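You operate a simulated robot arm through the tools that you are given. There is no shell and no other tool. Be economical: measure what you need, move in short steps, check, and stop when the job is done.

You run a simulated robot arm. Do the job below in one go: nothing can be reset, and whatever is moved stays where it is left.

Task
At the drip tray, pour about 50 ml from the open jug into the beaker; add 20 ml of blue.
Fine: stand the jug back; one stroke into the beaker; park the spout after; leave the water dispenser as it is. Set down upright: jug.

Only the result counts: the job must be done as asked and must still hold three seconds after the hand-in. Knocking over, shifting, dropping, spilling or breaking anything else fails it.

Robot
A 7-joint arm with a two-finger parallel gripper on a trunk, on a base that drives. Base frame: it is fixed to the floor where the robot stands at the start and does not move with it; the origin is under the middle of the robot, x ahead of it, y to its left, z up; the surface under the hand at the start is at about z = 0.885. Lengths are in m, angles in rad, forces in N, time in s.
With the tool pointing down near the work surface it reaches from about 0.3 to 0.72 m from the robot's upright axis, wherever it stands. Its first joint turns from -2.897 to 2.897 rad. Places, roughly: dial of the blue dispenser [0.6, -0.2, 1.3]; dial of the water dispenser [2.2, 0.3, 1.9]; jug [2, 0.25, 1.5]; plunger of the blue dispenser [0.6, -0.2, 1.2]; spout of the blue dispenser [0.5, -0.2, 1.1]; spout of the water dispenser [2.2, 0.3, 1.8]; water dispenser [2.25, 0.25, 1.75]. Payload 3.43 kg.
The tool frame sits at the grasp point between the pads (the TCP): z along the fingers, y along the line on which they close. The tips reach 0.034 m beyond it. Largest opening 0.128 m; finger width 0.024, thickness 0.012; the body of the gripper, 0.048 by 0.13 m, starts 0.096 m behind the TCP.
Orientation is told as [roll, pitch, yaw] about the base's x, y, z axes, in that order, counted from this pose: with the fingers straight down and closing along the base's y, the tool's x points along the base's -x, its y along +y and its z along -z.

Tools
- The arm moves only by the tool move_arm. Its argument "steps" is a list of rows, each an object (a shift or turn left out is 0, a gripper value left out holds the last) with "translation": the shift along the base's x, y, z in units of 50 mm (1.0 is 50 mm), a list of three; "delta_rot": the turn, a rotation vector about the base's x, y, z in units of 8 degrees (1.0 is 8 degrees), a list of three; "gripper": the opening, from 0 (shut) to 1 (fully open). In form: [{"translation": [tx, ty, tz], "delta_rot": [wx, wy, wz], "gripper": gripper}, ...]. A call has 1 to 20 rows; each row shifts and turns the commanded pose from where the row before left it. A call with a number of a shift or a turn outside -1 to 1 is refused whole. A row lasts 0.2 s, in which the tool goes at most 0.05 m and 0.15 rad; a call with a longer step from one row to the next is refused whole, and so is a gripper value outside its range. A pose out of reach is approached as far as the arm can. The call stops where the force on the tool passes 40 N (or 10 N more than at its start, if that is more) or the arm is blocked; 0.2 s more then pass. Each finger travels about 0.108 m/s and halts on what it meets, pressing with about 36 N; the grip force reading is that of the motor and also rises with nothing between the fingers. The clock runs only during rows and for 0.2 s after the last one: add rows that do not move to give the fingers time. The reply holds the time, the measured pose of the TCP, the force on the tool along the base axes, the opening and the grip force, in the units named above and with some noise, with the torque about the TCP (base axes, N m) and any sound that the robot's microphone picked up.
- Cameras (640 x 400 px; columns grow to the right, rows downward): "scene" is now at [-0.0092, 0.1274, 1.5689]; the picture's right is [-0.20, -0.98, 0.00], its down [-0.60, 0.12, -0.79] and it looks along [0.78, -0.16, -0.61] (base axes); focal length 272 px, centre (320, 200). "wrist" rides on the gripper at [0.076, -0.011, -0.16] in the tool frame; the picture's right is [0.15, 0.99, 0.00], its down [-0.88, 0.13, -0.46] and it looks along [-0.45, 0.07, 0.89] (tool axes); focal length 234 px, centre (320, 200). There is no depth. A picture from a camera that has moved, and an enlarged one, comes with that camera's place and axes in the base frame and with its lens. The place of the scene camera against the robot may be out by one fixed shift of up to 0.012 m in any direction.
- capture(camera): a new picture of that camera. No time passes.
- move_column(by): slides the trunk up (or, below 0, down) by that many m; the arm and the scene camera ride with it, the base frame stays. It gives what a move gives, with no picture.
- base_move(legs): drives the robot by 1 to 6 legs, each [ahead, left, turn to the left] in m, m and rad, along the robot's own axes; the way and the turn of a leg run together, so that a leg with both is an arc; at most 1.5 m and 3.142 rad a leg. The arm and the cameras ride along, it lands a little off, and it stops where it bumps. It gives what a move gives.
- turn_head(pan, tilt): turns the head with the scene camera to pan (to the left, within 1.501 rad either way) and tilt (down, from -0.506 to 1.204), counted from straight ahead of the robot. It gives what a move gives.
- zoom(camera, box): a new picture of the part [left, top, right, bottom] of that camera's present view, enlarged. No time passes.
- job_done(): hands the job in; it is judged then, once.

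Go step by step. Nothing tells you exact positions but the pictures and the camera data: compare them with the known pose of the tool, close in by small moves and look again before you grip or let go. The budget is 120 turns and 82 pictures, counting those below and the enlarged ones. Unless the task says otherwise, let go and move clear before handing in.

The tools are called after "Request:" as name(argument=value, ...) on one line, values as JSON. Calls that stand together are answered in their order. move_arm: Moves the arm, as the interface text tells. Its arguments: {"type":"object","properties":{"steps":{"type":"array","items":{"type":"object","properties":{"translation":{"type":"array","items":{"type":"number"}},"delta_rot":{"type":"array","items":{"type":"number"}},"gripper":{"type":"number"}}}}},"required":["steps"]} The other tools are called the same way: move_column (by) slides the trunk up or down; base_move (legs) drives the base; turn_head (pan, tilt) turns the head that bears the scene camera; capture (camera) takes a picture; zoom (camera, box) takes an enlarged picture of a part of a camera's view; job_done () hands the job in.

At the start:

```text
t: 0.0
eef_pos: [0.429, -0.0543, 1.0009]
orientation: [0.0, -0.002, -0.001]
wrist_force: [1.1, -0.3, 1.1]
moment: [-0.03, -0.01, 0.0]
opening: 0.128
grasp_force: 0.0
trunk travel left (down, up): [-0.275, 0.049]
robot x, y, heading: [-0.003, 0.0012, 0.002]
head pan, tilt: [-0.201, 0.654]
```

scene: 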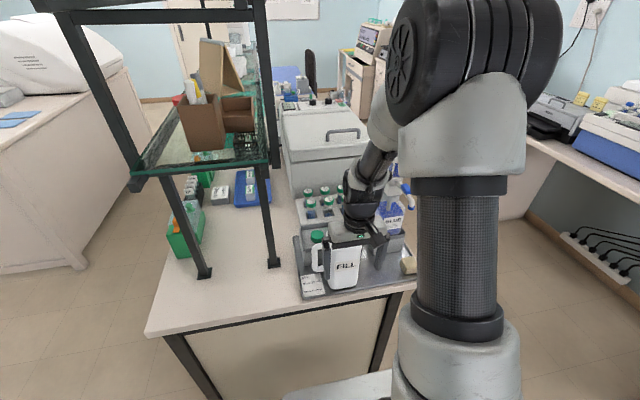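
wrist: 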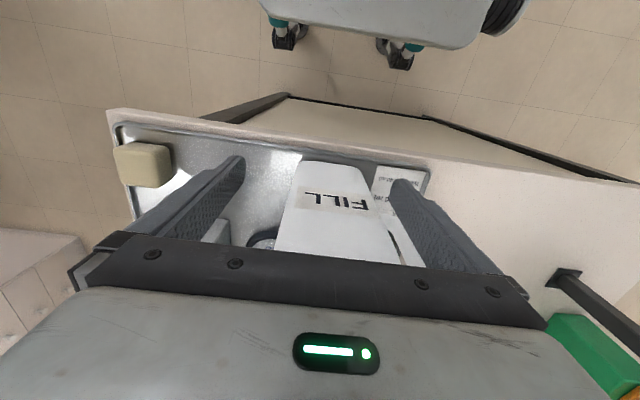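

I see a tray with a white vessel labelled FILL and a blue dispenser to its right; I'll zoom in for details.

Request:
zoom(camera="scene", box=[280, 160, 440, 310])

Request:
zoom(camera="wrist", box=[100, 100, 460, 300])

Request:
turn_head(pan=0.1, tilt=0.3)

Request:
capture(camera="scene")

```text
2.67 times, centred on (360, 235) of scene
camera zoom: at [-0.0092, 0.1274, 1.5689], right [-0.2, -0.98, 0.0], down [-0.6, 0.12, -0.79], along [0.78, -0.16, -0.61], focal length 725 px, centre (213, 107)
```

zoom: 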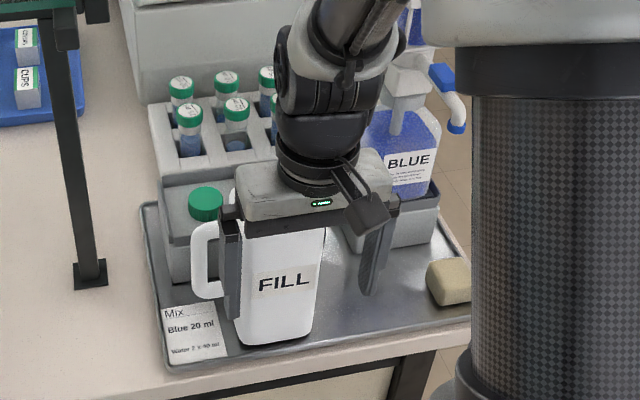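

```text
1.78 times, centred on (280, 200) of wrist
camera zoom: at [0.3515, -0.0635, 1.1591], right [-0.15, 0.99, 0.0], down [0.88, 0.13, 0.46], along [0.45, 0.07, -0.89], focal length 416 px, centre (391, 200)
```

zoom: 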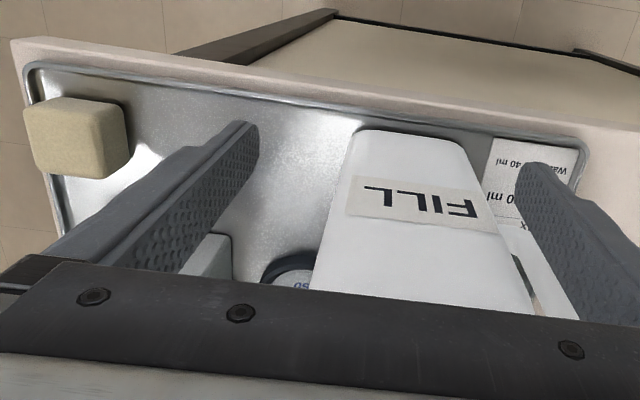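

```text
t: 0.8
eef_pos: [0.4279, -0.0539, 1.0003]
orientation: [0.001, -0.001, 0.0]
wrist_force: [-0.6, -0.3, -0.7]
moment: [0.02, -0.07, 0.01]
opening: 0.1279
grasp_force: 0.0
trunk travel left (down, up): [-0.275, 0.049]
robot x, y, heading: [0.0, 0.0001, -0.006]
head pan, tilt: [0.099, 0.3]
```

```text
77 pictures are left
camera scene: at [-0.0012, 0.1539, 1.601], right [0.1, -1.0, 0.0], down [-0.29, -0.03, -0.96], along [0.95, 0.09, -0.3], focal length 272 px, centre (320, 200)
```

scene: 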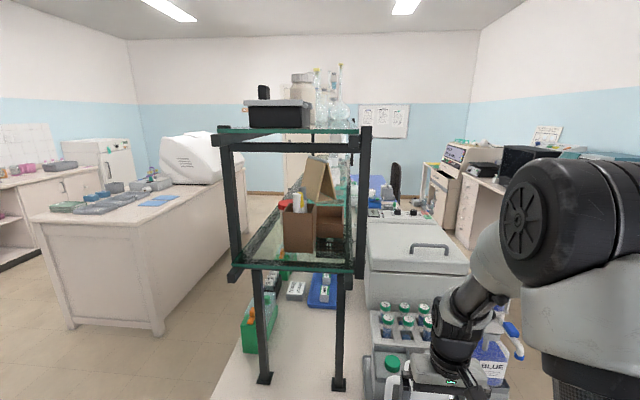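

The jug seems to be far off, about 2 m ahead. I'll zoom there, and move the arm back for a clear view of the tray.

Request:
zoom(camera="scene", box=[220, 50, 420, 175])

Request:
zoom(camera="scene", box=[220, 170, 460, 320])

Request:
move_arm(steps=[{"translation": [0, 0, 1]}, {"translation": [0, 0, 1]}, {"translation": [0, 0, 1]}, {"translation": [0, 0, 1]}])

```text
3.20 times, centred on (320, 112) of scene
camera zoom: at [-0.0012, 0.1539, 1.601], right [0.1, -1.0, 0.0], down [-0.29, -0.03, -0.96], along [0.95, 0.09, -0.3], focal length 870 px, centre (320, 480)
```

zoom: 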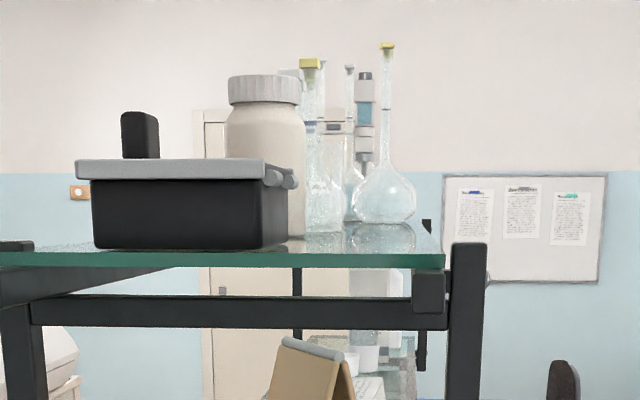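

```text
2.67 times, centred on (340, 245) of scene
camera zoom: at [-0.0012, 0.1539, 1.601], right [0.1, -1.0, 0.0], down [-0.29, -0.03, -0.96], along [0.95, 0.09, -0.3], focal length 725 px, centre (267, 80)
```

zoom: 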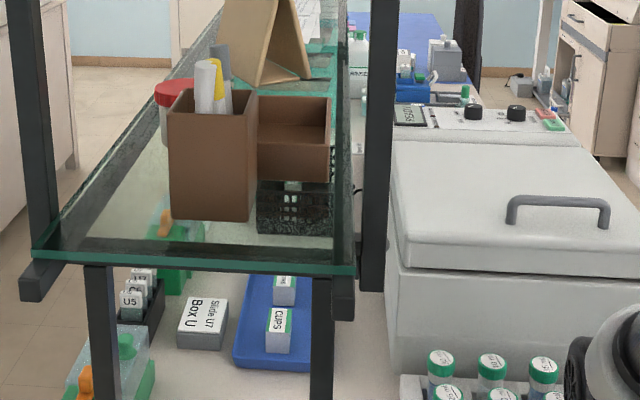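

```text
t: 1.8
eef_pos: [0.4273, -0.0533, 1.2004]
orientation: [0.0, 0.001, 0.001]
wrist_force: [0.6, 0.3, 0.3]
moment: [-0.03, 0.02, 0.03]
opening: 0.1277
grasp_force: 0.1
trunk travel left (down, up): [-0.275, 0.049]
robot x, y, heading: [0.0015, -0.0012, 0.002]
head pan, tilt: [0.099, 0.3]
```

I'll look at the tray now with the arm up.

Request:
turn_head(pan=-0.2, tilt=0.75)

Request:
capture(camera="scene")

Request:
capture(camera="wrist")

```text
t: 2.7
eef_pos: [0.4278, -0.0534, 1.1996]
orientation: [-0.001, 0.0, -0.001]
wrist_force: [-0.3, 0.3, -0.2]
moment: [-0.01, 0.0, 0.0]
opening: 0.1279
grasp_force: 0.0
trunk travel left (down, up): [-0.275, 0.049]
robot x, y, heading: [0.0029, 0.001, 0.003]
head pan, tilt: [-0.201, 0.75]
```

```text
74 pictures are left
camera scene: at [-0.0129, 0.1282, 1.5608], right [-0.2, -0.98, 0.0], down [-0.67, 0.14, -0.73], along [0.72, -0.15, -0.68], focal length 272 px, centre (320, 200)
```

scene: 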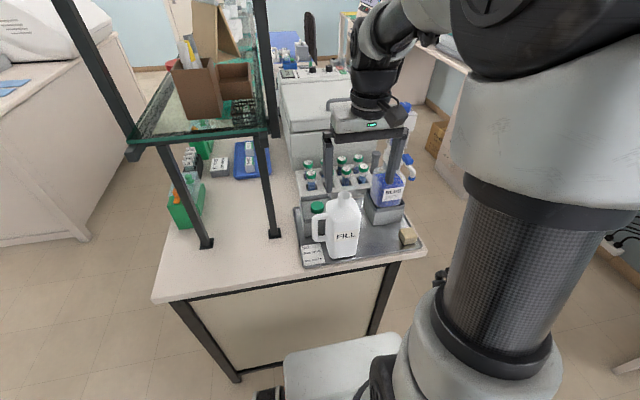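

```text
73 pictures are left
camera wrist: at [0.3517, -0.063, 1.3588], right [-0.15, 0.99, 0.0], down [0.88, 0.13, 0.46], along [0.45, 0.07, -0.89], focal length 234 px, centre (320, 200)
```

wrist: 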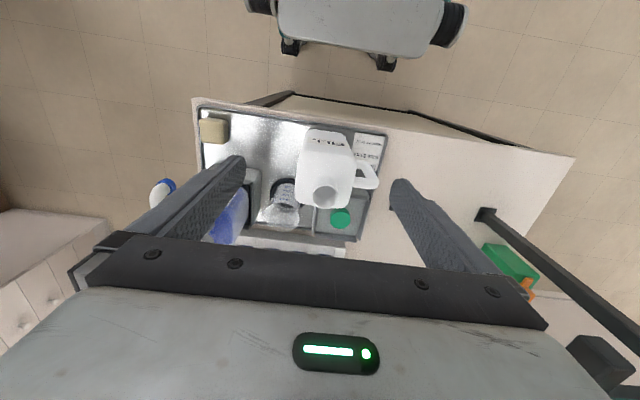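

Request:
zoom(camera="scene", box=[285, 140, 435, 270])

Request:
zoom(camera="wrist", box=[190, 90, 400, 250])

```text
3.08 times, centred on (360, 205) of scene
camera zoom: at [-0.0129, 0.1282, 1.5608], right [-0.2, -0.98, 0.0], down [-0.67, 0.14, -0.73], along [0.72, -0.15, -0.68], focal length 837 px, centre (197, 185)
```

zoom: 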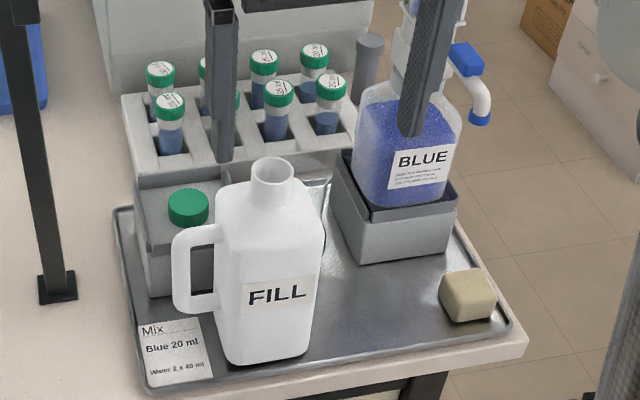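

```text
2.50 times, centred on (295, 170) of wrist
camera zoom: at [0.3517, -0.063, 1.3588], right [-0.15, 0.99, 0.0], down [0.88, 0.13, 0.46], along [0.45, 0.07, -0.89], focal length 585 px, centre (382, 275)
```

zoom: 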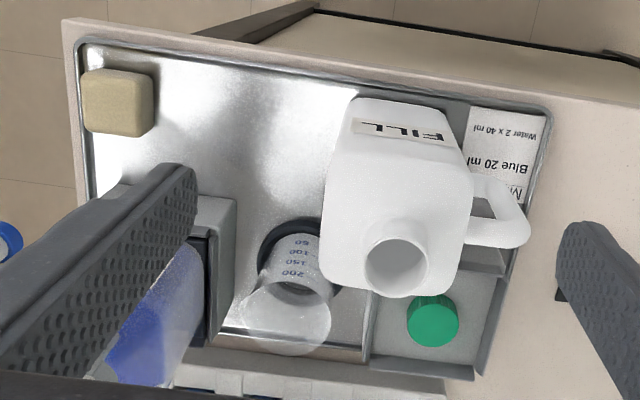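

Beaker (glass, graduated) sits in a ring on the tray, with blue dispenser to the right. The listed jug is about 2 m away near the water dispenser; I'll drive into the left aisle to look at it.

Request:
base_move(legs=[[-0.2, 0, 0], [0, 1.05, 0], [1.2, 0, 0]])

Request:
turn_head(pan=-0.7, tilt=0.1)

Request:
capture(camera="scene")

```text
t: 19.9
eef_pos: [1.4221, 0.9746, 1.2007]
orientation: [0.0, 0.0, -0.008]
wrist_force: [-0.5, 0.2, -0.8]
moment: [0.02, 0.0, -0.04]
opening: 0.1278
grasp_force: 0.0
trunk travel left (down, up): [-0.275, 0.049]
robot x, y, heading: [0.9907, 1.0293, -0.004]
head pan, tilt: [-0.201, 0.75]
```

```text
t: 20.9
eef_pos: [1.4228, 0.9731, 1.2013]
orientation: [0.0, -0.001, -0.009]
wrist_force: [0.0, 0.9, -0.2]
moment: [-0.02, -0.02, 0.0]
opening: 0.1279
grasp_force: 0.0
trunk travel left (down, up): [-0.275, 0.049]
robot x, y, heading: [0.9946, 1.0258, -0.006]
head pan, tilt: [-0.7, 0.099]
```

```text
70 pictures are left
camera scene: at [0.9716, 1.1165, 1.6197], right [-0.65, -0.76, 0.0], down [-0.08, 0.07, -0.99], along [0.76, -0.65, -0.1], focal length 272 px, centre (320, 200)
```

scene: 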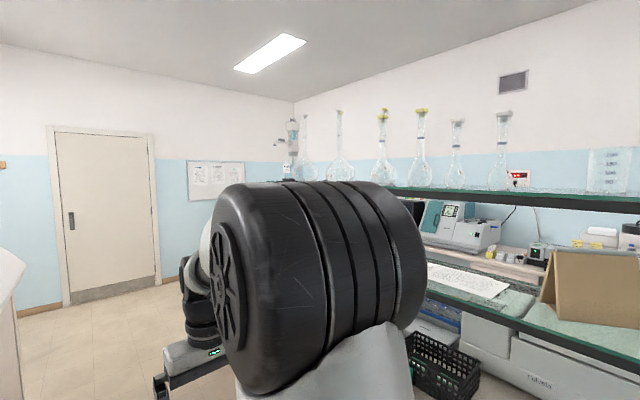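

The arm hides the spot; I'll drive further along and look sideways.

Request:
base_move(legs=[[1.0, 0.0, 0]])

Request:
turn_head(pan=-1.45, tilt=0.2)

Request:
capture(camera="scene")

```text
t: 26.1
eef_pos: [2.4318, 0.9597, 1.1991]
orientation: [0.0, -0.001, -0.015]
wrist_force: [0.2, 0.3, 0.1]
moment: [-0.04, -0.03, -0.01]
opening: 0.1282
grasp_force: 0.1
trunk travel left (down, up): [-0.275, 0.049]
robot x, y, heading: [2.0032, 1.0207, -0.015]
head pan, tilt: [-0.7, 0.099]
```

```text
t: 27.2
eef_pos: [2.4321, 0.9589, 1.2001]
orientation: [0.0, -0.001, -0.015]
wrist_force: [0.6, 0.0, 0.7]
moment: [0.0, 0.02, -0.04]
opening: 0.1277
grasp_force: 0.1
trunk travel left (down, up): [-0.275, 0.049]
robot x, y, heading: [2.0051, 1.0196, -0.012]
head pan, tilt: [-1.45, 0.201]
```

```text
69 pictures are left
camera scene: at [1.9213, 1.0723, 1.6104], right [-0.99, -0.11, 0.0], down [-0.02, 0.2, -0.98], along [0.1, -0.97, -0.2], focal length 272 px, centre (320, 200)
```

scene: 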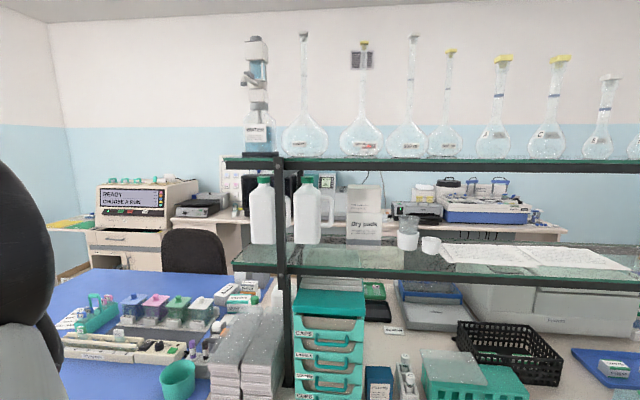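

Request:
zoom(camera="scene", box=[200, 20, 460, 270])

```text
1.60 times, centred on (330, 145) of scene
camera zoom: at [1.9213, 1.0723, 1.6104], right [-0.99, -0.11, 0.0], down [-0.02, 0.2, -0.98], along [0.1, -0.97, -0.2], focal length 435 px, centre (304, 288)
```

zoom: 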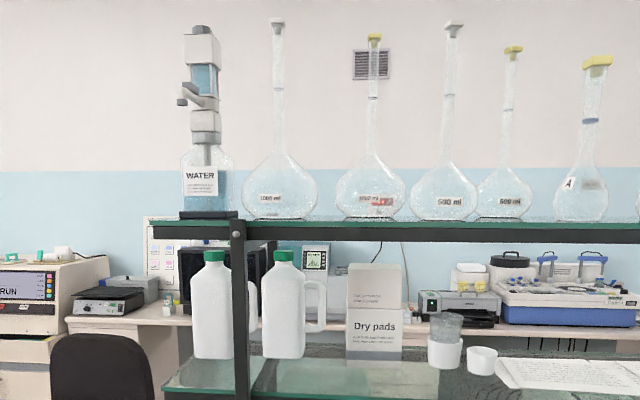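

Both shelf jugs are capped, so the open jug is the FILL one on the tray, with a graduated beaker behind it. I'll drive back to stand a little behind the start.

Request:
base_move(legs=[[-1.2, 0, 0.006], [-1.05, 0, 0.006], [0, -1.03, 0]])

Request:
turn_head(pan=-0.15, tilt=0.65)

Request:
zoom(camera="scene", box=[220, 100, 420, 300])

```text
t: 48.1
eef_pos: [0.1954, -0.055, 1.2001]
orientation: [0.0, -0.001, 0.009]
wrist_force: [1.0, 0.0, 0.4]
moment: [0.01, 0.01, -0.02]
opening: 0.1279
grasp_force: 0.0
trunk travel left (down, up): [-0.275, 0.049]
robot x, y, heading: [-0.2388, -0.0048, 0.009]
head pan, tilt: [-1.45, 0.201]
```

```text
t: 49.6
eef_pos: [0.1948, -0.0547, 1.1999]
orientation: [-0.001, 0.001, 0.009]
wrist_force: [-0.1, 0.3, -0.5]
moment: [0.0, -0.01, 0.0]
opening: 0.1281
grasp_force: 0.2
trunk travel left (down, up): [-0.275, 0.049]
robot x, y, heading: [-0.233, -0.0042, 0.006]
head pan, tilt: [-0.15, 0.649]
```

```text
2.00 times, centred on (320, 200) of scene
camera zoom: at [-0.2437, 0.1263, 1.5693], right [-0.14, -0.99, 0.0], down [-0.6, 0.09, -0.8], along [0.79, -0.11, -0.6], focal length 544 px, centre (320, 200)
```

zoom: 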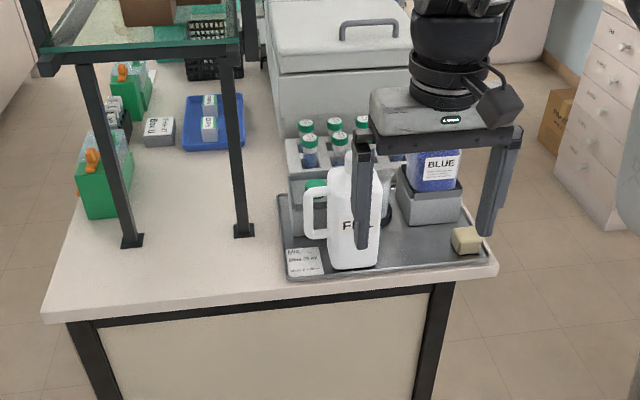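

I'll turn the tool to horizontal (pointing ahead) in front of the jug and look with the wrist camera.

Request:
move_arm(steps=[{"translation": [0.3, 0.03, 0], "delta_rot": [0, -1, 0]}, {"translation": [0.3, 0.03, 0], "delta_rot": [0, -1, 0]}, {"translation": [0.3, 0.03, 0], "delta_rot": [0, -1, 0]}, {"translation": [0.3, 0.03, 0], "delta_rot": [0, -1, 0]}, {"translation": [0.2, 0.03, 0], "delta_rot": [0, -1, 0]}, {"translation": [0.2, 0.03, 0], "delta_rot": [0, -1, 0]}, {"translation": [0, 0.03, -0.1], "delta_rot": [0, -1, 0]}, {"translation": [0, 0.03, -0.3], "delta_rot": [0, -1, 0]}, {"translation": [0, 0.03, -0.3], "delta_rot": [0, -1, 0]}, {"translation": [0, 0.03, -0.3], "delta_rot": [0, -1, 0]}, {"translation": [0, 0.03, -0.3], "delta_rot": [0, -1, 0]}, {"delta_rot": [0, -0.25, 0]}])

Request:
capture(camera="wrist")

Request:
zoom(camera="scene", box=[220, 100, 420, 300])

```text
t: 52.2
eef_pos: [0.2746, -0.0712, 1.1666]
orientation: [-0.132, -1.132, 0.03]
wrist_force: [-0.6, -0.3, 0.3]
moment: [-0.03, -0.01, -0.04]
opening: 0.1278
grasp_force: 0.1
out of reach, approached as far as the arm can: row 6, 7, 8, 9, 10, 12
trunk travel left (down, up): [-0.275, 0.049]
robot x, y, heading: [-0.23, -0.0049, 0.007]
head pan, tilt: [-0.15, 0.649]
```

```text
66 pictures are left
camera wrist: at [0.0963, -0.0646, 1.1653], right [0.03, 0.98, -0.19], down [-0.03, 0.19, 0.98], along [1.0, -0.02, 0.03], focal length 234 px, centre (320, 200)
```

wrist: 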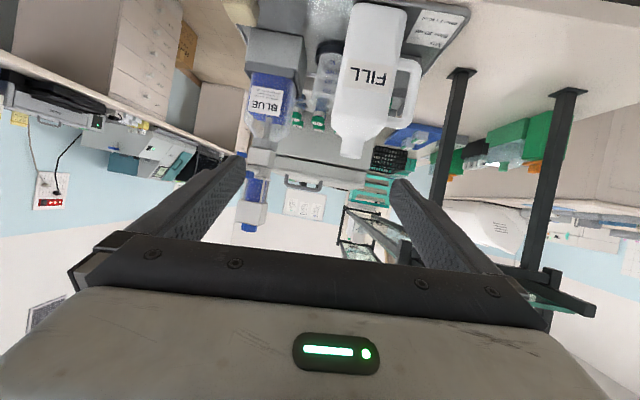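

```text
2.00 times, centred on (320, 200) of scene
camera zoom: at [-0.2436, 0.1274, 1.5692], right [-0.14, -0.99, 0.0], down [-0.6, 0.08, -0.8], along [0.79, -0.11, -0.6], focal length 544 px, centre (320, 200)
```

zoom: 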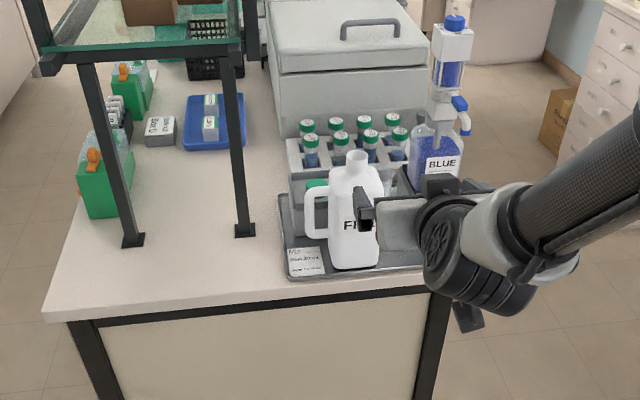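

Too close to fold the wrist flat, so I'll back the base up a bit and finish the rotation.

Request:
base_move(legs=[[-0.13, 0, 0]])

Request:
move_arm(steps=[{"translation": [0.5, 0, 0]}, {"translation": [0.5, 0, 0]}, {"translation": [0.5, 0, 0]}, {"translation": [0.5, 0, 0]}, {"translation": [0.5, 0, 0]}])

```text
t: 53.5
eef_pos: [0.1432, -0.0727, 1.1675]
orientation: [-0.13, -1.132, 0.029]
wrist_force: [-0.4, 0.2, 1.4]
moment: [0.02, -0.01, -0.02]
opening: 0.1278
grasp_force: 0.0
trunk travel left (down, up): [-0.275, 0.049]
robot x, y, heading: [-0.3646, -0.0073, 0.007]
head pan, tilt: [-0.15, 0.649]
```

```text
t: 54.7
eef_pos: [0.268, -0.0735, 1.1684]
orientation: [-0.128, -1.131, 0.029]
wrist_force: [0.1, 0.0, -0.3]
moment: [0.0, 0.02, 0.0]
opening: 0.1281
grasp_force: 0.0
trunk travel left (down, up): [-0.275, 0.049]
robot x, y, heading: [-0.3657, -0.0069, 0.006]
head pan, tilt: [-0.15, 0.649]
```

Request:
move_arm(steps=[{"translation": [0.2, 0.2, -0.3], "delta_rot": [0.063, -0.79, 0.177]}, {"translation": [0.2, 0.2, -0.3], "delta_rot": [0.063, -0.79, 0.177]}, {"translation": [0.2, 0.2, -0.3], "delta_rot": [0.063, -0.79, 0.177]}, {"translation": [0.2, 0.2, -0.3], "delta_rot": [0.063, -0.79, 0.177]}, {"translation": [0.0, 0, 0]}])

Request:
capture(camera="wrist")

Request:
zoom(camera="scene", box=[260, 100, 420, 240])

```text
t: 55.9
eef_pos: [0.3096, -0.033, 1.1074]
orientation: [3.076, -1.565, -3.074]
wrist_force: [0.2, 0.6, 0.3]
moment: [0.01, -0.02, -0.01]
opening: 0.1279
grasp_force: 0.1
trunk travel left (down, up): [-0.275, 0.049]
robot x, y, heading: [-0.3627, -0.0081, 0.003]
head pan, tilt: [-0.15, 0.649]
```

```text
64 pictures are left
camera wrist: at [0.149, -0.0415, 1.0301], right [0.0, 0.99, -0.15], down [-0.46, 0.13, 0.88], along [0.89, 0.07, 0.45], focal length 234 px, centre (320, 200)
```

wrist: 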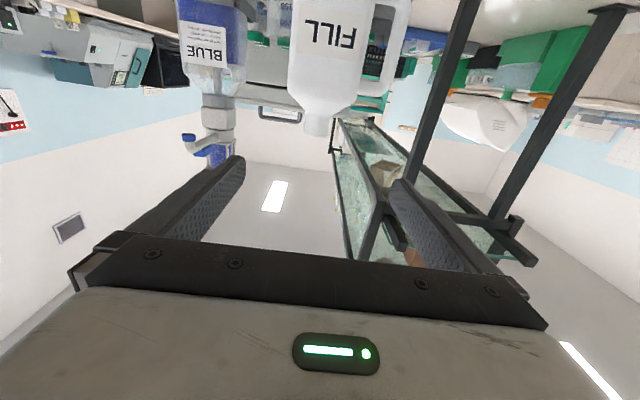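

```text
2.86 times, centred on (340, 170) of scene
camera zoom: at [-0.3734, 0.1252, 1.5693], right [-0.14, -0.99, 0.0], down [-0.6, 0.09, -0.8], along [0.79, -0.11, -0.6], focal length 777 px, centre (263, 286)
```

zoom: 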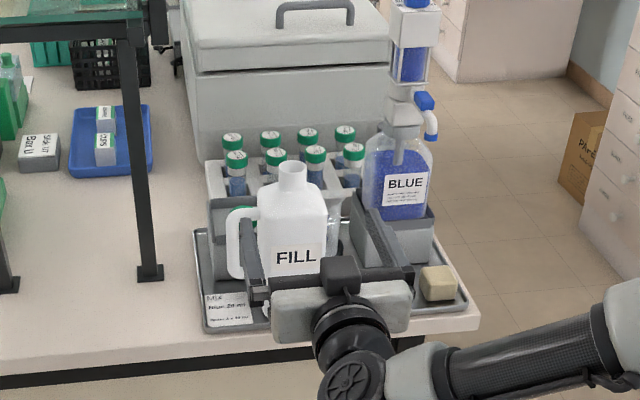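

The tool is now level. I'll pitch it briefly so that the wrist camera looks straight at the jug for measuring.

Request:
move_arm(steps=[{"translation": [-0.2, 0, -0.5], "delta_rot": [0, 0.85, 0]}, {"translation": [-0.2, 0, -0.5], "delta_rot": [0, 0.85, 0]}, {"translation": [-0.2, 0, -0.5], "delta_rot": [0, 0.85, 0]}, {"translation": [0, 0, -0.5], "delta_rot": [0, 0.85, 0]}, {}])

Request:
zoom(camera="wrist", box=[200, 60, 440, 210])

```text
t: 57.1
eef_pos: [0.2799, -0.0331, 1.0063]
orientation: [-0.001, -1.097, -0.001]
wrist_force: [1.2, -0.4, -1.1]
moment: [-0.04, 0.0, -0.01]
opening: 0.1281
grasp_force: 0.1
trunk travel left (down, up): [-0.275, 0.049]
robot x, y, heading: [-0.3632, -0.007, 0.008]
head pan, tilt: [-0.15, 0.649]
```

```text
2.67 times, centred on (320, 135) of wrist
camera zoom: at [0.1013, -0.0422, 1.0111], right [-0.07, 0.99, -0.13], down [0.0, 0.13, 0.99], along [1.0, 0.07, 0.0], focal length 624 px, centre (320, 373)
```

zoom: 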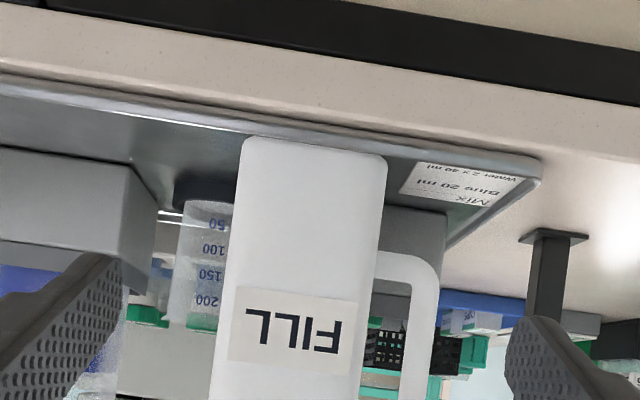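

Jug body spans y ≈ -0.077..0.002 at x ≈ 0.435–0.51, with a handle loop gap y ≈ 0.003..0.033, z ≈ 0.955–1.03. I'll go level at z ≈ 0.99, with one finger through the loop, stopping short to check.

Request:
move_arm(steps=[{"translation": [0.2, -0.02, -0.08], "delta_rot": [0, -0.85, 0], "gripper": 0.82}, {"translation": [0.2, -0.02, -0.08], "delta_rot": [0, -0.85, 0]}, {"translation": [0.2, -0.02, -0.08], "delta_rot": [0, -0.85, 0]}, {"translation": [0.2, -0.02, -0.08], "delta_rot": [0, -0.85, 0]}, {"translation": [0.3, -0.02, 0]}, {"translation": [0.5, 0, 0]}, {"translation": [0.4, 0, 0]}, {}])

Request:
capture(camera="wrist")

Request:
zoom(camera="scene", box=[280, 120, 380, 200])

```text
t: 58.9
eef_pos: [0.3794, -0.0372, 0.9908]
orientation: [3.105, -1.567, -3.107]
wrist_force: [-0.2, 0.7, 0.1]
moment: [-0.03, 0.02, 0.0]
opening: 0.1048
grasp_force: 0.0
trunk travel left (down, up): [-0.275, 0.049]
robot x, y, heading: [-0.3645, -0.0062, 0.005]
head pan, tilt: [-0.15, 0.649]
```

```text
61 pictures are left
camera wrist: at [0.2188, -0.0467, 0.9137], right [0.0, 0.99, -0.15], down [-0.46, 0.13, 0.88], along [0.89, 0.07, 0.45], focal length 234 px, centre (320, 200)
```

wrist: 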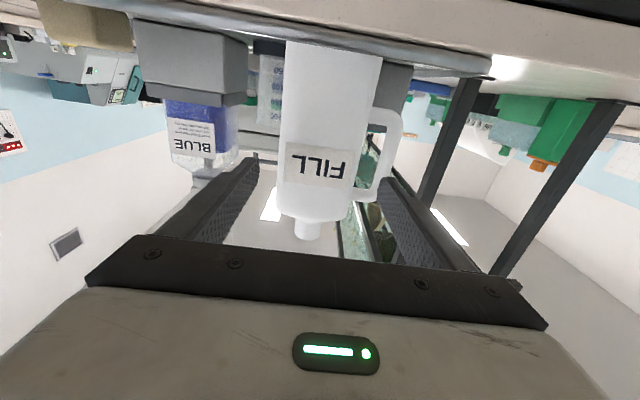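

```text
5.00 times, centred on (330, 160) of scene
camera zoom: at [-0.3736, 0.1253, 1.5693], right [-0.14, -0.99, 0.0], down [-0.6, 0.09, -0.8], along [0.79, -0.11, -0.6], focal length 1360 px, centre (270, 400)
```

zoom: 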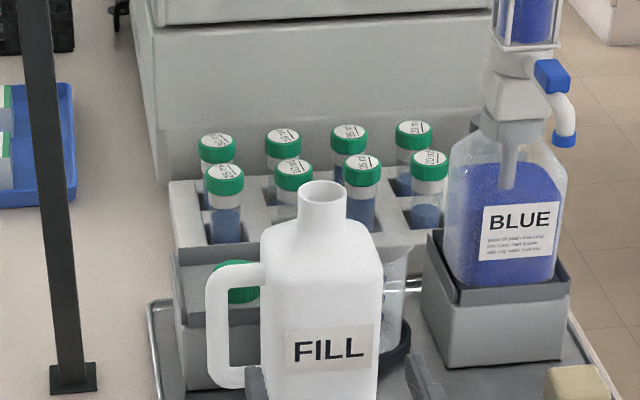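

Alignment looks right. Advancing so one finger passes through the loop.

Request:
move_arm(steps=[{"translation": [0.4, -0.01, 0.05]}, {"translation": [0.4, 0, 0.03]}, {"translation": [0.2, 0, 0]}, {}])

Request:
capture(camera="wrist")

```text
t: 59.9
eef_pos: [0.429, -0.0384, 0.9958]
orientation: [3.122, -1.569, -3.124]
wrist_force: [0.1, 0.6, 0.5]
moment: [0.0, -0.01, 0.01]
opening: 0.1052
grasp_force: 0.1
trunk travel left (down, up): [-0.275, 0.049]
robot x, y, heading: [-0.3601, -0.0057, 0.006]
head pan, tilt: [-0.15, 0.649]
```

```text
59 pictures are left
camera wrist: at [0.2686, -0.0477, 0.9183], right [0.0, 0.99, -0.15], down [-0.46, 0.13, 0.88], along [0.89, 0.07, 0.45], focal length 234 px, centre (320, 200)
```

wrist: 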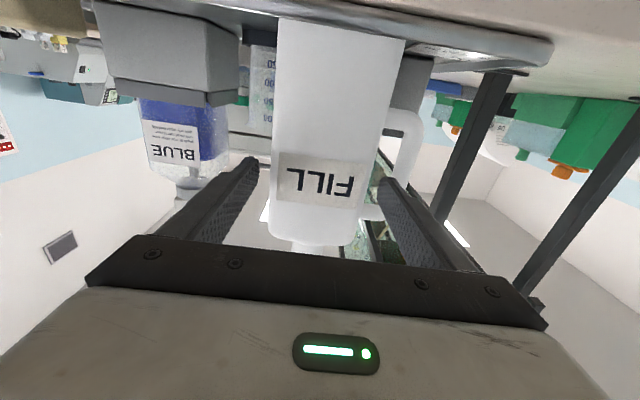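

Request:
zoom(camera="wrist", box=[220, 90, 480, 260])

```text
2.35 times, centred on (350, 175) of wrist
camera zoom: at [0.2686, -0.0477, 0.9183], right [0.0, 0.99, -0.15], down [-0.46, 0.13, 0.88], along [0.89, 0.07, 0.45], focal length 551 px, centre (249, 259)
```

zoom: 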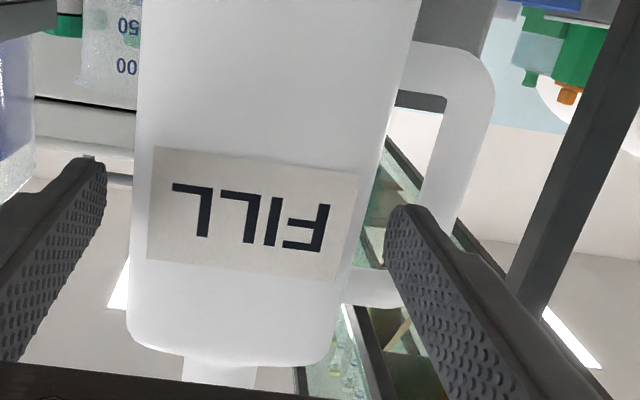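

The finger's outer edge is close to the handle bar; I'll narrow the opening and check.

Request:
move_arm(steps=[{"gripper": 0.67}, {}])

Request:
zoom(camera="wrist", box=[220, 90, 480, 260])

```text
t: 60.5
eef_pos: [0.4284, -0.0383, 0.9954]
orientation: [3.085, -1.569, -3.085]
wrist_force: [0.6, -0.2, 0.5]
moment: [0.03, -0.01, 0.01]
opening: 0.0855
grasp_force: 0.1
trunk travel left (down, up): [-0.275, 0.049]
robot x, y, heading: [-0.3626, -0.0057, 0.008]
head pan, tilt: [-0.15, 0.649]
```

```text
2.35 times, centred on (350, 175) of wrist
camera zoom: at [0.2684, -0.0477, 0.9183], right [0.0, 0.99, -0.15], down [-0.46, 0.13, 0.88], along [0.89, 0.07, 0.45], focal length 551 px, centre (249, 259)
```

zoom: 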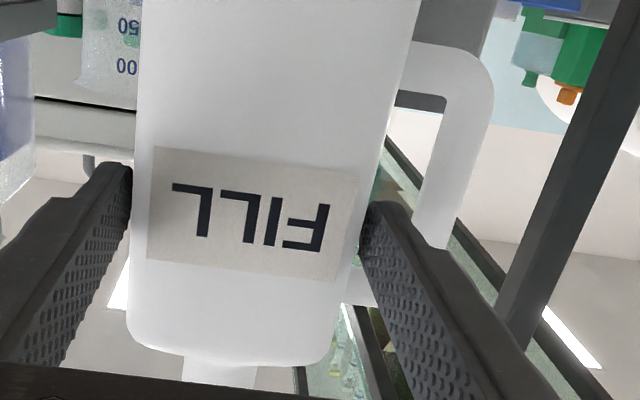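

Fingers are clear of both body and handle. Advancing, then closing.

Request:
move_arm(steps=[{"translation": [0.3, 0, 0], "gripper": 0.69}, {"translation": [0.3, 0, 0]}, {"translation": [0.24, 0, 0]}, {}])

Request:
move_arm(steps=[{"gripper": 0.55}, {"gripper": 0.4}, {"gripper": 0.4}])

```text
t: 61.5
eef_pos: [0.4709, -0.0389, 0.9955]
orientation: [3.079, -1.568, -3.08]
wrist_force: [0.2, 0.0, -0.7]
moment: [-0.02, 0.02, 0.0]
opening: 0.0881
grasp_force: 0.0
trunk travel left (down, up): [-0.275, 0.049]
robot x, y, heading: [-0.3604, -0.0074, 0.011]
head pan, tilt: [-0.15, 0.649]
```

```text
t: 62.3
eef_pos: [0.4717, -0.0386, 0.9952]
orientation: [3.094, -1.568, -3.096]
wrist_force: [1.4, -0.2, 0.5]
moment: [0.06, -0.11, -0.03]
opening: 0.0828
grasp_force: 35.5
trunk travel left (down, up): [-0.275, 0.049]
robot x, y, heading: [-0.3632, -0.0096, 0.006]
head pan, tilt: [-0.15, 0.649]
```

Gripped. Lifting gently to weigh it.

Request:
move_arm(steps=[{"translation": [0, 0, 0.3]}, {"translation": [0, 0, 0.3]}, {"translation": [0, 0, 0.4]}, {}, {}])

Request:
move_arm(steps=[{"translation": [0, 0, 0.6]}, {"translation": [0, 0.3, 0.6]}, {"translation": [0, 0.3, 0.3]}, {"translation": [0, 0.3, 0]}, {}, {}])

Request:
capture(camera="scene")

```text
t: 63.5
eef_pos: [0.4727, -0.0399, 1.0448]
orientation: [3.05, -1.567, -3.051]
wrist_force: [-0.1, 0.8, -4.2]
moment: [0.0, 0.03, 0.0]
opening: 0.0828
grasp_force: 36.8
trunk travel left (down, up): [-0.275, 0.049]
robot x, y, heading: [-0.3658, -0.0054, 0.007]
head pan, tilt: [-0.15, 0.649]
```

```text
t: 64.9
eef_pos: [0.4722, 0.0065, 1.1186]
orientation: [3.045, -1.566, -3.047]
wrist_force: [0.3, -1.0, -4.8]
moment: [-0.01, 0.06, 0.0]
opening: 0.0829
grasp_force: 35.9
trunk travel left (down, up): [-0.275, 0.049]
robot x, y, heading: [-0.365, -0.0077, 0.004]
head pan, tilt: [-0.15, 0.649]
```

```text
56 pictures are left
camera scene: at [-0.3731, 0.1253, 1.5693], right [-0.14, -0.99, 0.0], down [-0.6, 0.09, -0.8], along [0.79, -0.11, -0.6], focal length 272 px, centre (320, 200)
```

scene: 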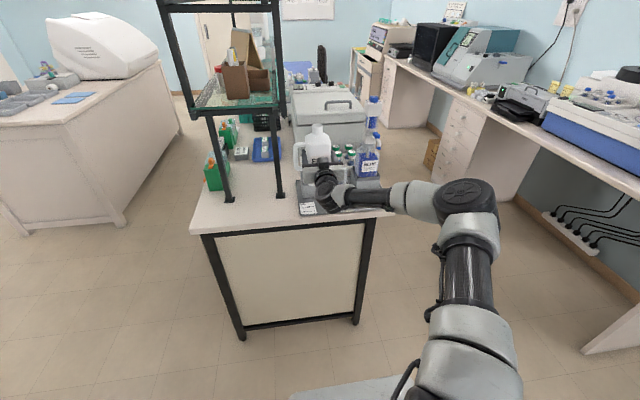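

It weighs about 4.5 N, so it holds a few hundred ml. Moving to beside the beaker and looking before tilting.

Request:
move_arm(steps=[{"translation": [0.3, 0.2, 0.3]}, {"translation": [0.5, 0.2, 0]}, {"translation": [0.5, 0.2, 0]}, {"translation": [0.5, 0, 0]}, {"translation": [0.5, 0, 0]}, {}])

Request:
zoom(camera="scene", box=[280, 90, 400, 220])

Request:
capture(camera="wrist")

```text
t: 66.3
eef_pos: [0.5829, 0.0356, 1.1357]
orientation: [2.939, -1.569, -2.938]
wrist_force: [-0.4, -0.4, -3.8]
moment: [-0.03, 0.01, -0.02]
opening: 0.0829
grasp_force: 36.0
out of reach, approached as far as the arm can: row 5
trunk travel left (down, up): [-0.275, 0.049]
robot x, y, heading: [-0.3638, -0.0091, 0.006]
head pan, tilt: [-0.15, 0.649]
```

```text
3.08 times, centred on (340, 155) of scene
camera zoom: at [-0.3729, 0.1254, 1.5693], right [-0.14, -0.99, 0.0], down [-0.6, 0.09, -0.8], along [0.79, -0.11, -0.6], focal length 837 px, centre (258, 338)
```

zoom: 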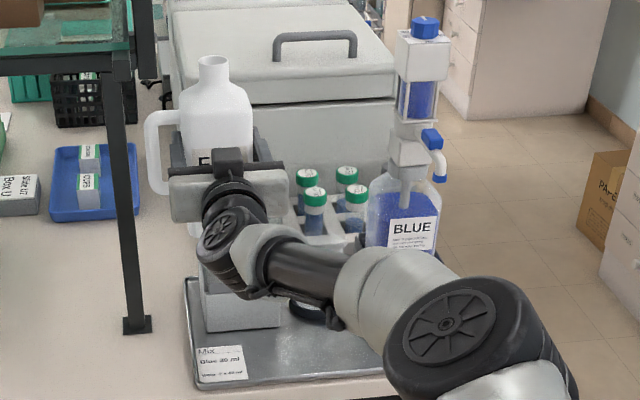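

```text
54 pictures are left
camera wrist: at [0.4216, 0.0256, 1.0589], right [0.0, 0.99, -0.15], down [-0.46, 0.13, 0.88], along [0.89, 0.07, 0.45], focal length 234 px, centre (320, 200)
```

wrist: 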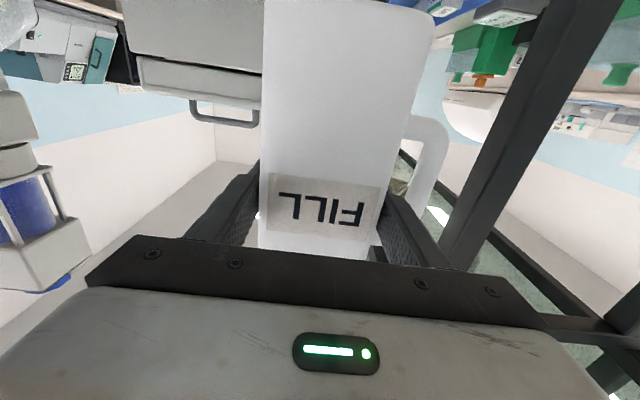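

The arm hides the beaker from the head, and I'm at the reach limit. I'll retract a bit, drive 8 cm closer, and continue.

Request:
move_arm(steps=[{"translation": [-0.5, 0, 0]}, {"translation": [-0.5, 0, 0]}, {"translation": [-0.5, 0, 0]}, {"translation": [-0.5, 0, 0]}, {}])

Request:
base_move(legs=[[0.09, 0, 0]])

Request:
zoom(camera="scene", box=[270, 90, 430, 250])

```text
t: 67.5
eef_pos: [0.4817, 0.0348, 1.1375]
orientation: [-3.115, -1.57, 3.113]
wrist_force: [0.1, -0.3, -5.3]
moment: [-0.02, 0.05, -0.04]
opening: 0.0828
grasp_force: 35.5
trunk travel left (down, up): [-0.275, 0.049]
robot x, y, heading: [-0.3629, -0.0073, 0.011]
head pan, tilt: [-0.15, 0.649]
```

```text
t: 68.6
eef_pos: [0.5713, 0.0362, 1.136]
orientation: [3.078, -1.569, -3.078]
wrist_force: [-0.1, -0.5, -4.3]
moment: [-0.01, 0.06, 0.03]
opening: 0.0829
grasp_force: 36.7
trunk travel left (down, up): [-0.275, 0.049]
robot x, y, heading: [-0.2767, -0.0058, 0.005]
head pan, tilt: [-0.15, 0.649]
```

```text
2.50 times, centred on (350, 170) of scene
camera zoom: at [-0.2832, 0.126, 1.5693], right [-0.14, -0.99, 0.0], down [-0.6, 0.09, -0.8], along [0.79, -0.11, -0.61], focal length 680 px, centre (245, 275)
```

zoom: 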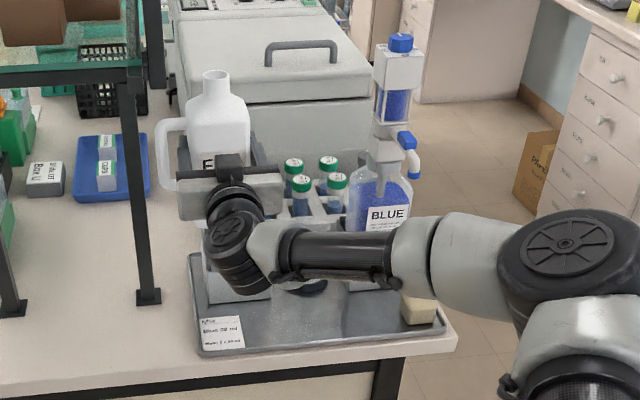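

I'll raise the arm to expose the beaker and fix its position.

Request:
move_arm(steps=[{"translation": [-0.3, 0.1, 0.8]}, {"translation": [-0.3, 0.1, 0.8]}, {"translation": [-0.3, 0, 0.8]}, {"translation": [-0.3, 0, 0.6]}, {}])

Request:
zoom(camera="scene", box=[290, 130, 400, 230])

```text
t: 69.8
eef_pos: [0.5112, 0.0443, 1.2854]
orientation: [2.8, -1.567, -2.805]
wrist_force: [0.2, -8.5, -2.2]
moment: [0.22, 0.01, -0.05]
opening: 0.0826
grasp_force: 35.9
trunk travel left (down, up): [-0.275, 0.049]
robot x, y, heading: [-0.277, -0.0097, 0.005]
head pan, tilt: [-0.15, 0.649]
```

```text
4.00 times, centred on (345, 180) of scene
camera zoom: at [-0.2837, 0.1248, 1.5694], right [-0.14, -0.99, 0.0], down [-0.6, 0.09, -0.8], along [0.79, -0.11, -0.6], focal length 1088 px, centre (220, 280)
```

zoom: 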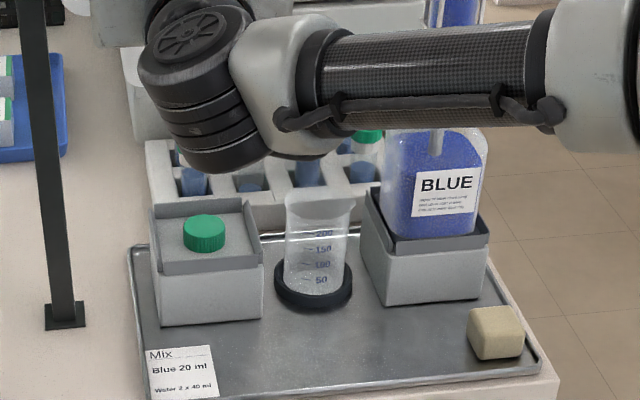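

There's a side force: the handle touches the shelf edge. Backing away at once toward -y and down.

Request:
move_arm(steps=[{"translation": [0, -0.4, -0.1]}, {"translation": [0, -0.4, -0.4]}, {"translation": [0, 0, -0.4]}, {}])

Request:
capture(camera="scene")

```text
t: 70.8
eef_pos: [0.5117, 0.0051, 1.2419]
orientation: [2.937, -1.568, -2.939]
wrist_force: [-0.4, -0.2, -4.9]
moment: [-0.04, 0.03, 0.01]
opening: 0.0827
grasp_force: 36.4
trunk travel left (down, up): [-0.275, 0.049]
robot x, y, heading: [-0.2748, -0.0063, 0.005]
head pan, tilt: [-0.15, 0.649]
```

```text
51 pictures are left
camera scene: at [-0.2834, 0.126, 1.5693], right [-0.14, -0.99, 0.0], down [-0.6, 0.09, -0.8], along [0.79, -0.11, -0.6], focal length 272 px, centre (320, 200)
```

scene: 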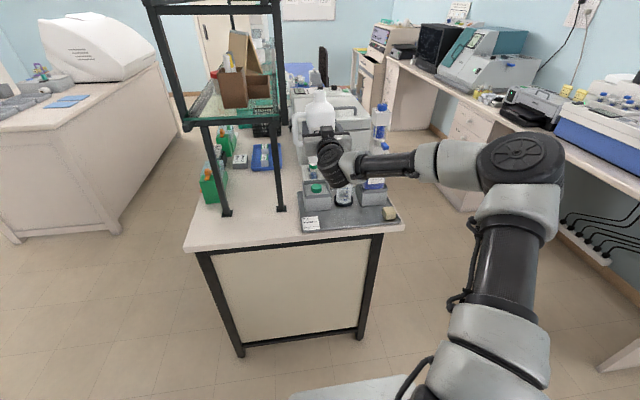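

All normal again. Moving to the pour station (x 0.584, y 0.03, z 1.12) and tilting to about 60°.

Request:
move_arm(steps=[{"translation": [0, 0, -0.6]}, {"translation": [0, 0, -0.6]}, {"translation": [0.3, 0.1, -0.6]}, {"translation": [0.4, 0.1, -0.6]}, {"translation": [0.4, 0.15, 0]}, {"translation": [0.35, 0.15, 0]}, {}])

Request:
move_arm(steps=[{"delta_rot": [0.75, 0, 0]}, {"delta_rot": [0.75, 0, 0]}, {"delta_rot": [0.75, 0, 0]}, {"delta_rot": [0.75, 0, 0]}, {"delta_rot": [0.75, 0, 0]}, {"delta_rot": [0.75, 0, 0]}, {"delta_rot": [0.75, 0, 0]}, {"delta_rot": [0.75, 0, 0]}, {}])

Request:
zoom(camera="scene", box=[270, 90, 430, 250])

```text
t: 72.4
eef_pos: [0.5848, 0.0319, 1.121]
orientation: [3.139, -1.569, -3.141]
wrist_force: [0.0, -0.4, -4.6]
moment: [-0.01, -0.02, 0.0]
opening: 0.0825
grasp_force: 36.0
trunk travel left (down, up): [-0.275, 0.049]
robot x, y, heading: [-0.278, -0.0059, 0.007]
head pan, tilt: [-0.15, 0.649]
```

```text
t: 74.4
eef_pos: [0.5832, 0.0306, 1.1207]
orientation: [1.57, -0.733, -1.576]
wrist_force: [-0.5, 0.5, -4.7]
moment: [-0.13, 0.05, -0.03]
opening: 0.0827
grasp_force: 36.1
trunk travel left (down, up): [-0.275, 0.049]
robot x, y, heading: [-0.2726, -0.0085, 0.009]
head pan, tilt: [-0.15, 0.649]
```

```text
2.50 times, centred on (350, 170) of scene
camera zoom: at [-0.2834, 0.126, 1.5693], right [-0.14, -0.99, 0.0], down [-0.6, 0.09, -0.8], along [0.79, -0.11, -0.6], focal length 680 px, centre (245, 275)
```

zoom: 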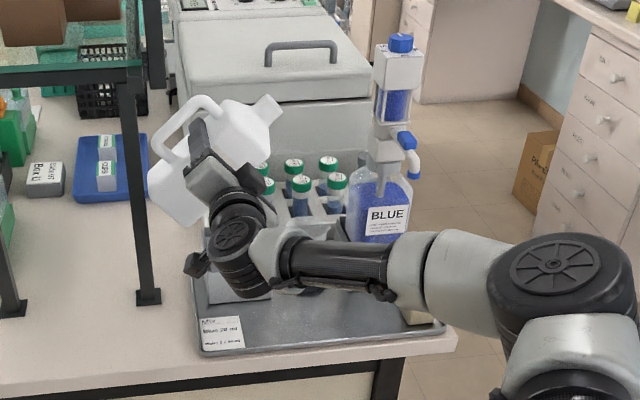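

Tilting to about 76°, then lowering so the lip is above the beaker.

Request:
move_arm(steps=[{"delta_rot": [0.7, 0, 0]}, {"delta_rot": [0.7, 0, 0]}, {"delta_rot": [0.7, 0, 0]}, {"delta_rot": [0.7, 0, 0]}, {"translation": [0, 0, -0.3], "delta_rot": [0.35, 0, 0]}, {"translation": [0, 0, -0.4], "delta_rot": [0.35, 0, 0]}, {"translation": [0, 0, -0.4]}, {}])

Request:
zoom(camera="scene", box=[280, 110, 400, 230])

Request:
capture(camera="wrist")

```text
t: 76.2
eef_pos: [0.5846, 0.0287, 1.068]
orientation: [1.571, -0.242, -1.578]
wrist_force: [2.2, -12.8, -1.8]
moment: [0.24, 0.04, -0.16]
opening: 0.0829
grasp_force: 36.0
trunk travel left (down, up): [-0.275, 0.049]
robot x, y, heading: [-0.272, -0.0028, 0.004]
head pan, tilt: [-0.15, 0.649]
```

```text
3.33 times, centred on (340, 170) of scene
camera zoom: at [-0.2835, 0.1245, 1.5694], right [-0.14, -0.99, 0.0], down [-0.6, 0.09, -0.8], along [0.79, -0.11, -0.6], focal length 906 px, centre (253, 300)
```

zoom: 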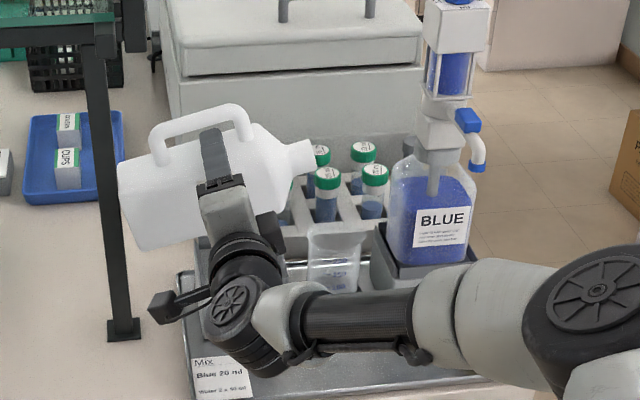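

```text
48 pictures are left
camera wrist: at [0.4241, 0.1014, 1.0366], right [0.0, 0.38, 0.93], down [-0.46, -0.82, 0.34], along [0.89, -0.43, 0.17], focal length 234 px, centre (320, 200)
```

wrist: 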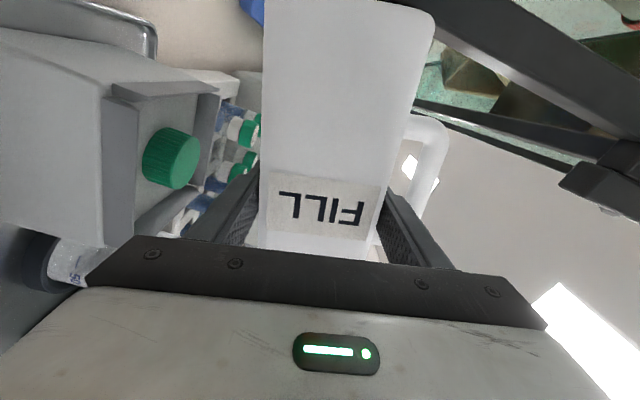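

There's a 13 N side force, so something on the +y side is touching. I'll raise slightly and shift toward -y, and check the force.

Request:
move_arm(steps=[{"translation": [0, -0.2, 0]}, {}])

Request:
zoom(camera="scene", box=[280, 140, 350, 210])

```text
t: 76.8
eef_pos: [0.5842, 0.0205, 1.0648]
orientation: [1.568, -0.244, -1.572]
wrist_force: [-0.1, 0.1, -4.2]
moment: [-0.14, 0.06, -0.01]
opening: 0.0825
grasp_force: 35.9
trunk travel left (down, up): [-0.275, 0.049]
robot x, y, heading: [-0.275, -0.0097, 0.012]
head pan, tilt: [-0.15, 0.649]
```

```text
5.71 times, centred on (315, 175) of scene
camera zoom: at [-0.2835, 0.1261, 1.5693], right [-0.14, -0.99, 0.0], down [-0.6, 0.09, -0.8], along [0.79, -0.11, -0.6], focal length 1554 px, centre (349, 343)
```

zoom: 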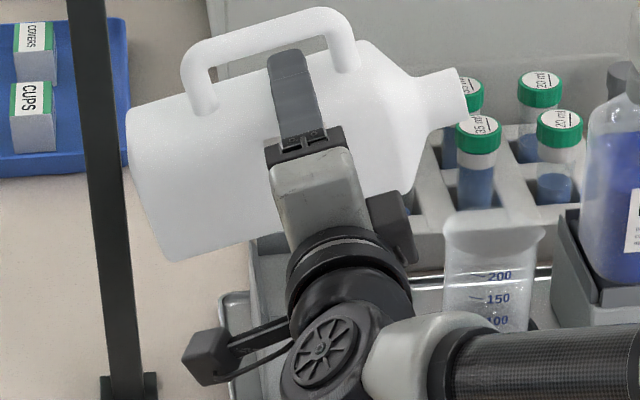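

Force gone. By the picture the lip is about 3 cm to the +y side of the beaker's centre, so I'll shift 17 mm toward -y and tilt a bit more.

Request:
move_arm(steps=[{"translation": [0.06, -0.17, -0.1]}, {"translation": [0.06, -0.17, -0.1]}, {"delta_rot": [0.4, 0, 0]}, {"delta_rot": [0.35, 0, 0]}, {}])

Request:
zoom(camera="scene", box=[300, 140, 370, 210])

```text
t: 78.0
eef_pos: [0.5908, 0.0034, 1.0556]
orientation: [1.569, -0.139, -1.575]
wrist_force: [0.5, 0.5, -5.1]
moment: [-0.1, 0.05, -0.01]
opening: 0.0828
grasp_force: 35.9
trunk travel left (down, up): [-0.275, 0.049]
robot x, y, heading: [-0.2715, -0.0058, 0.008]
head pan, tilt: [-0.15, 0.649]
```

```text
5.71 times, centred on (335, 175) of scene
camera zoom: at [-0.2834, 0.1259, 1.5693], right [-0.14, -0.99, 0.0], down [-0.6, 0.09, -0.8], along [0.79, -0.11, -0.6], focal length 1554 px, centre (234, 343)
```

zoom: 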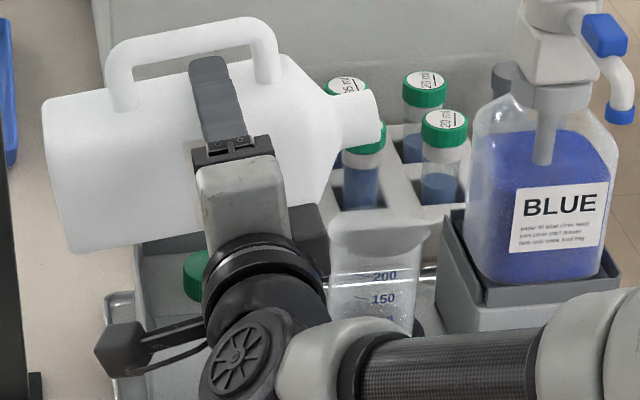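

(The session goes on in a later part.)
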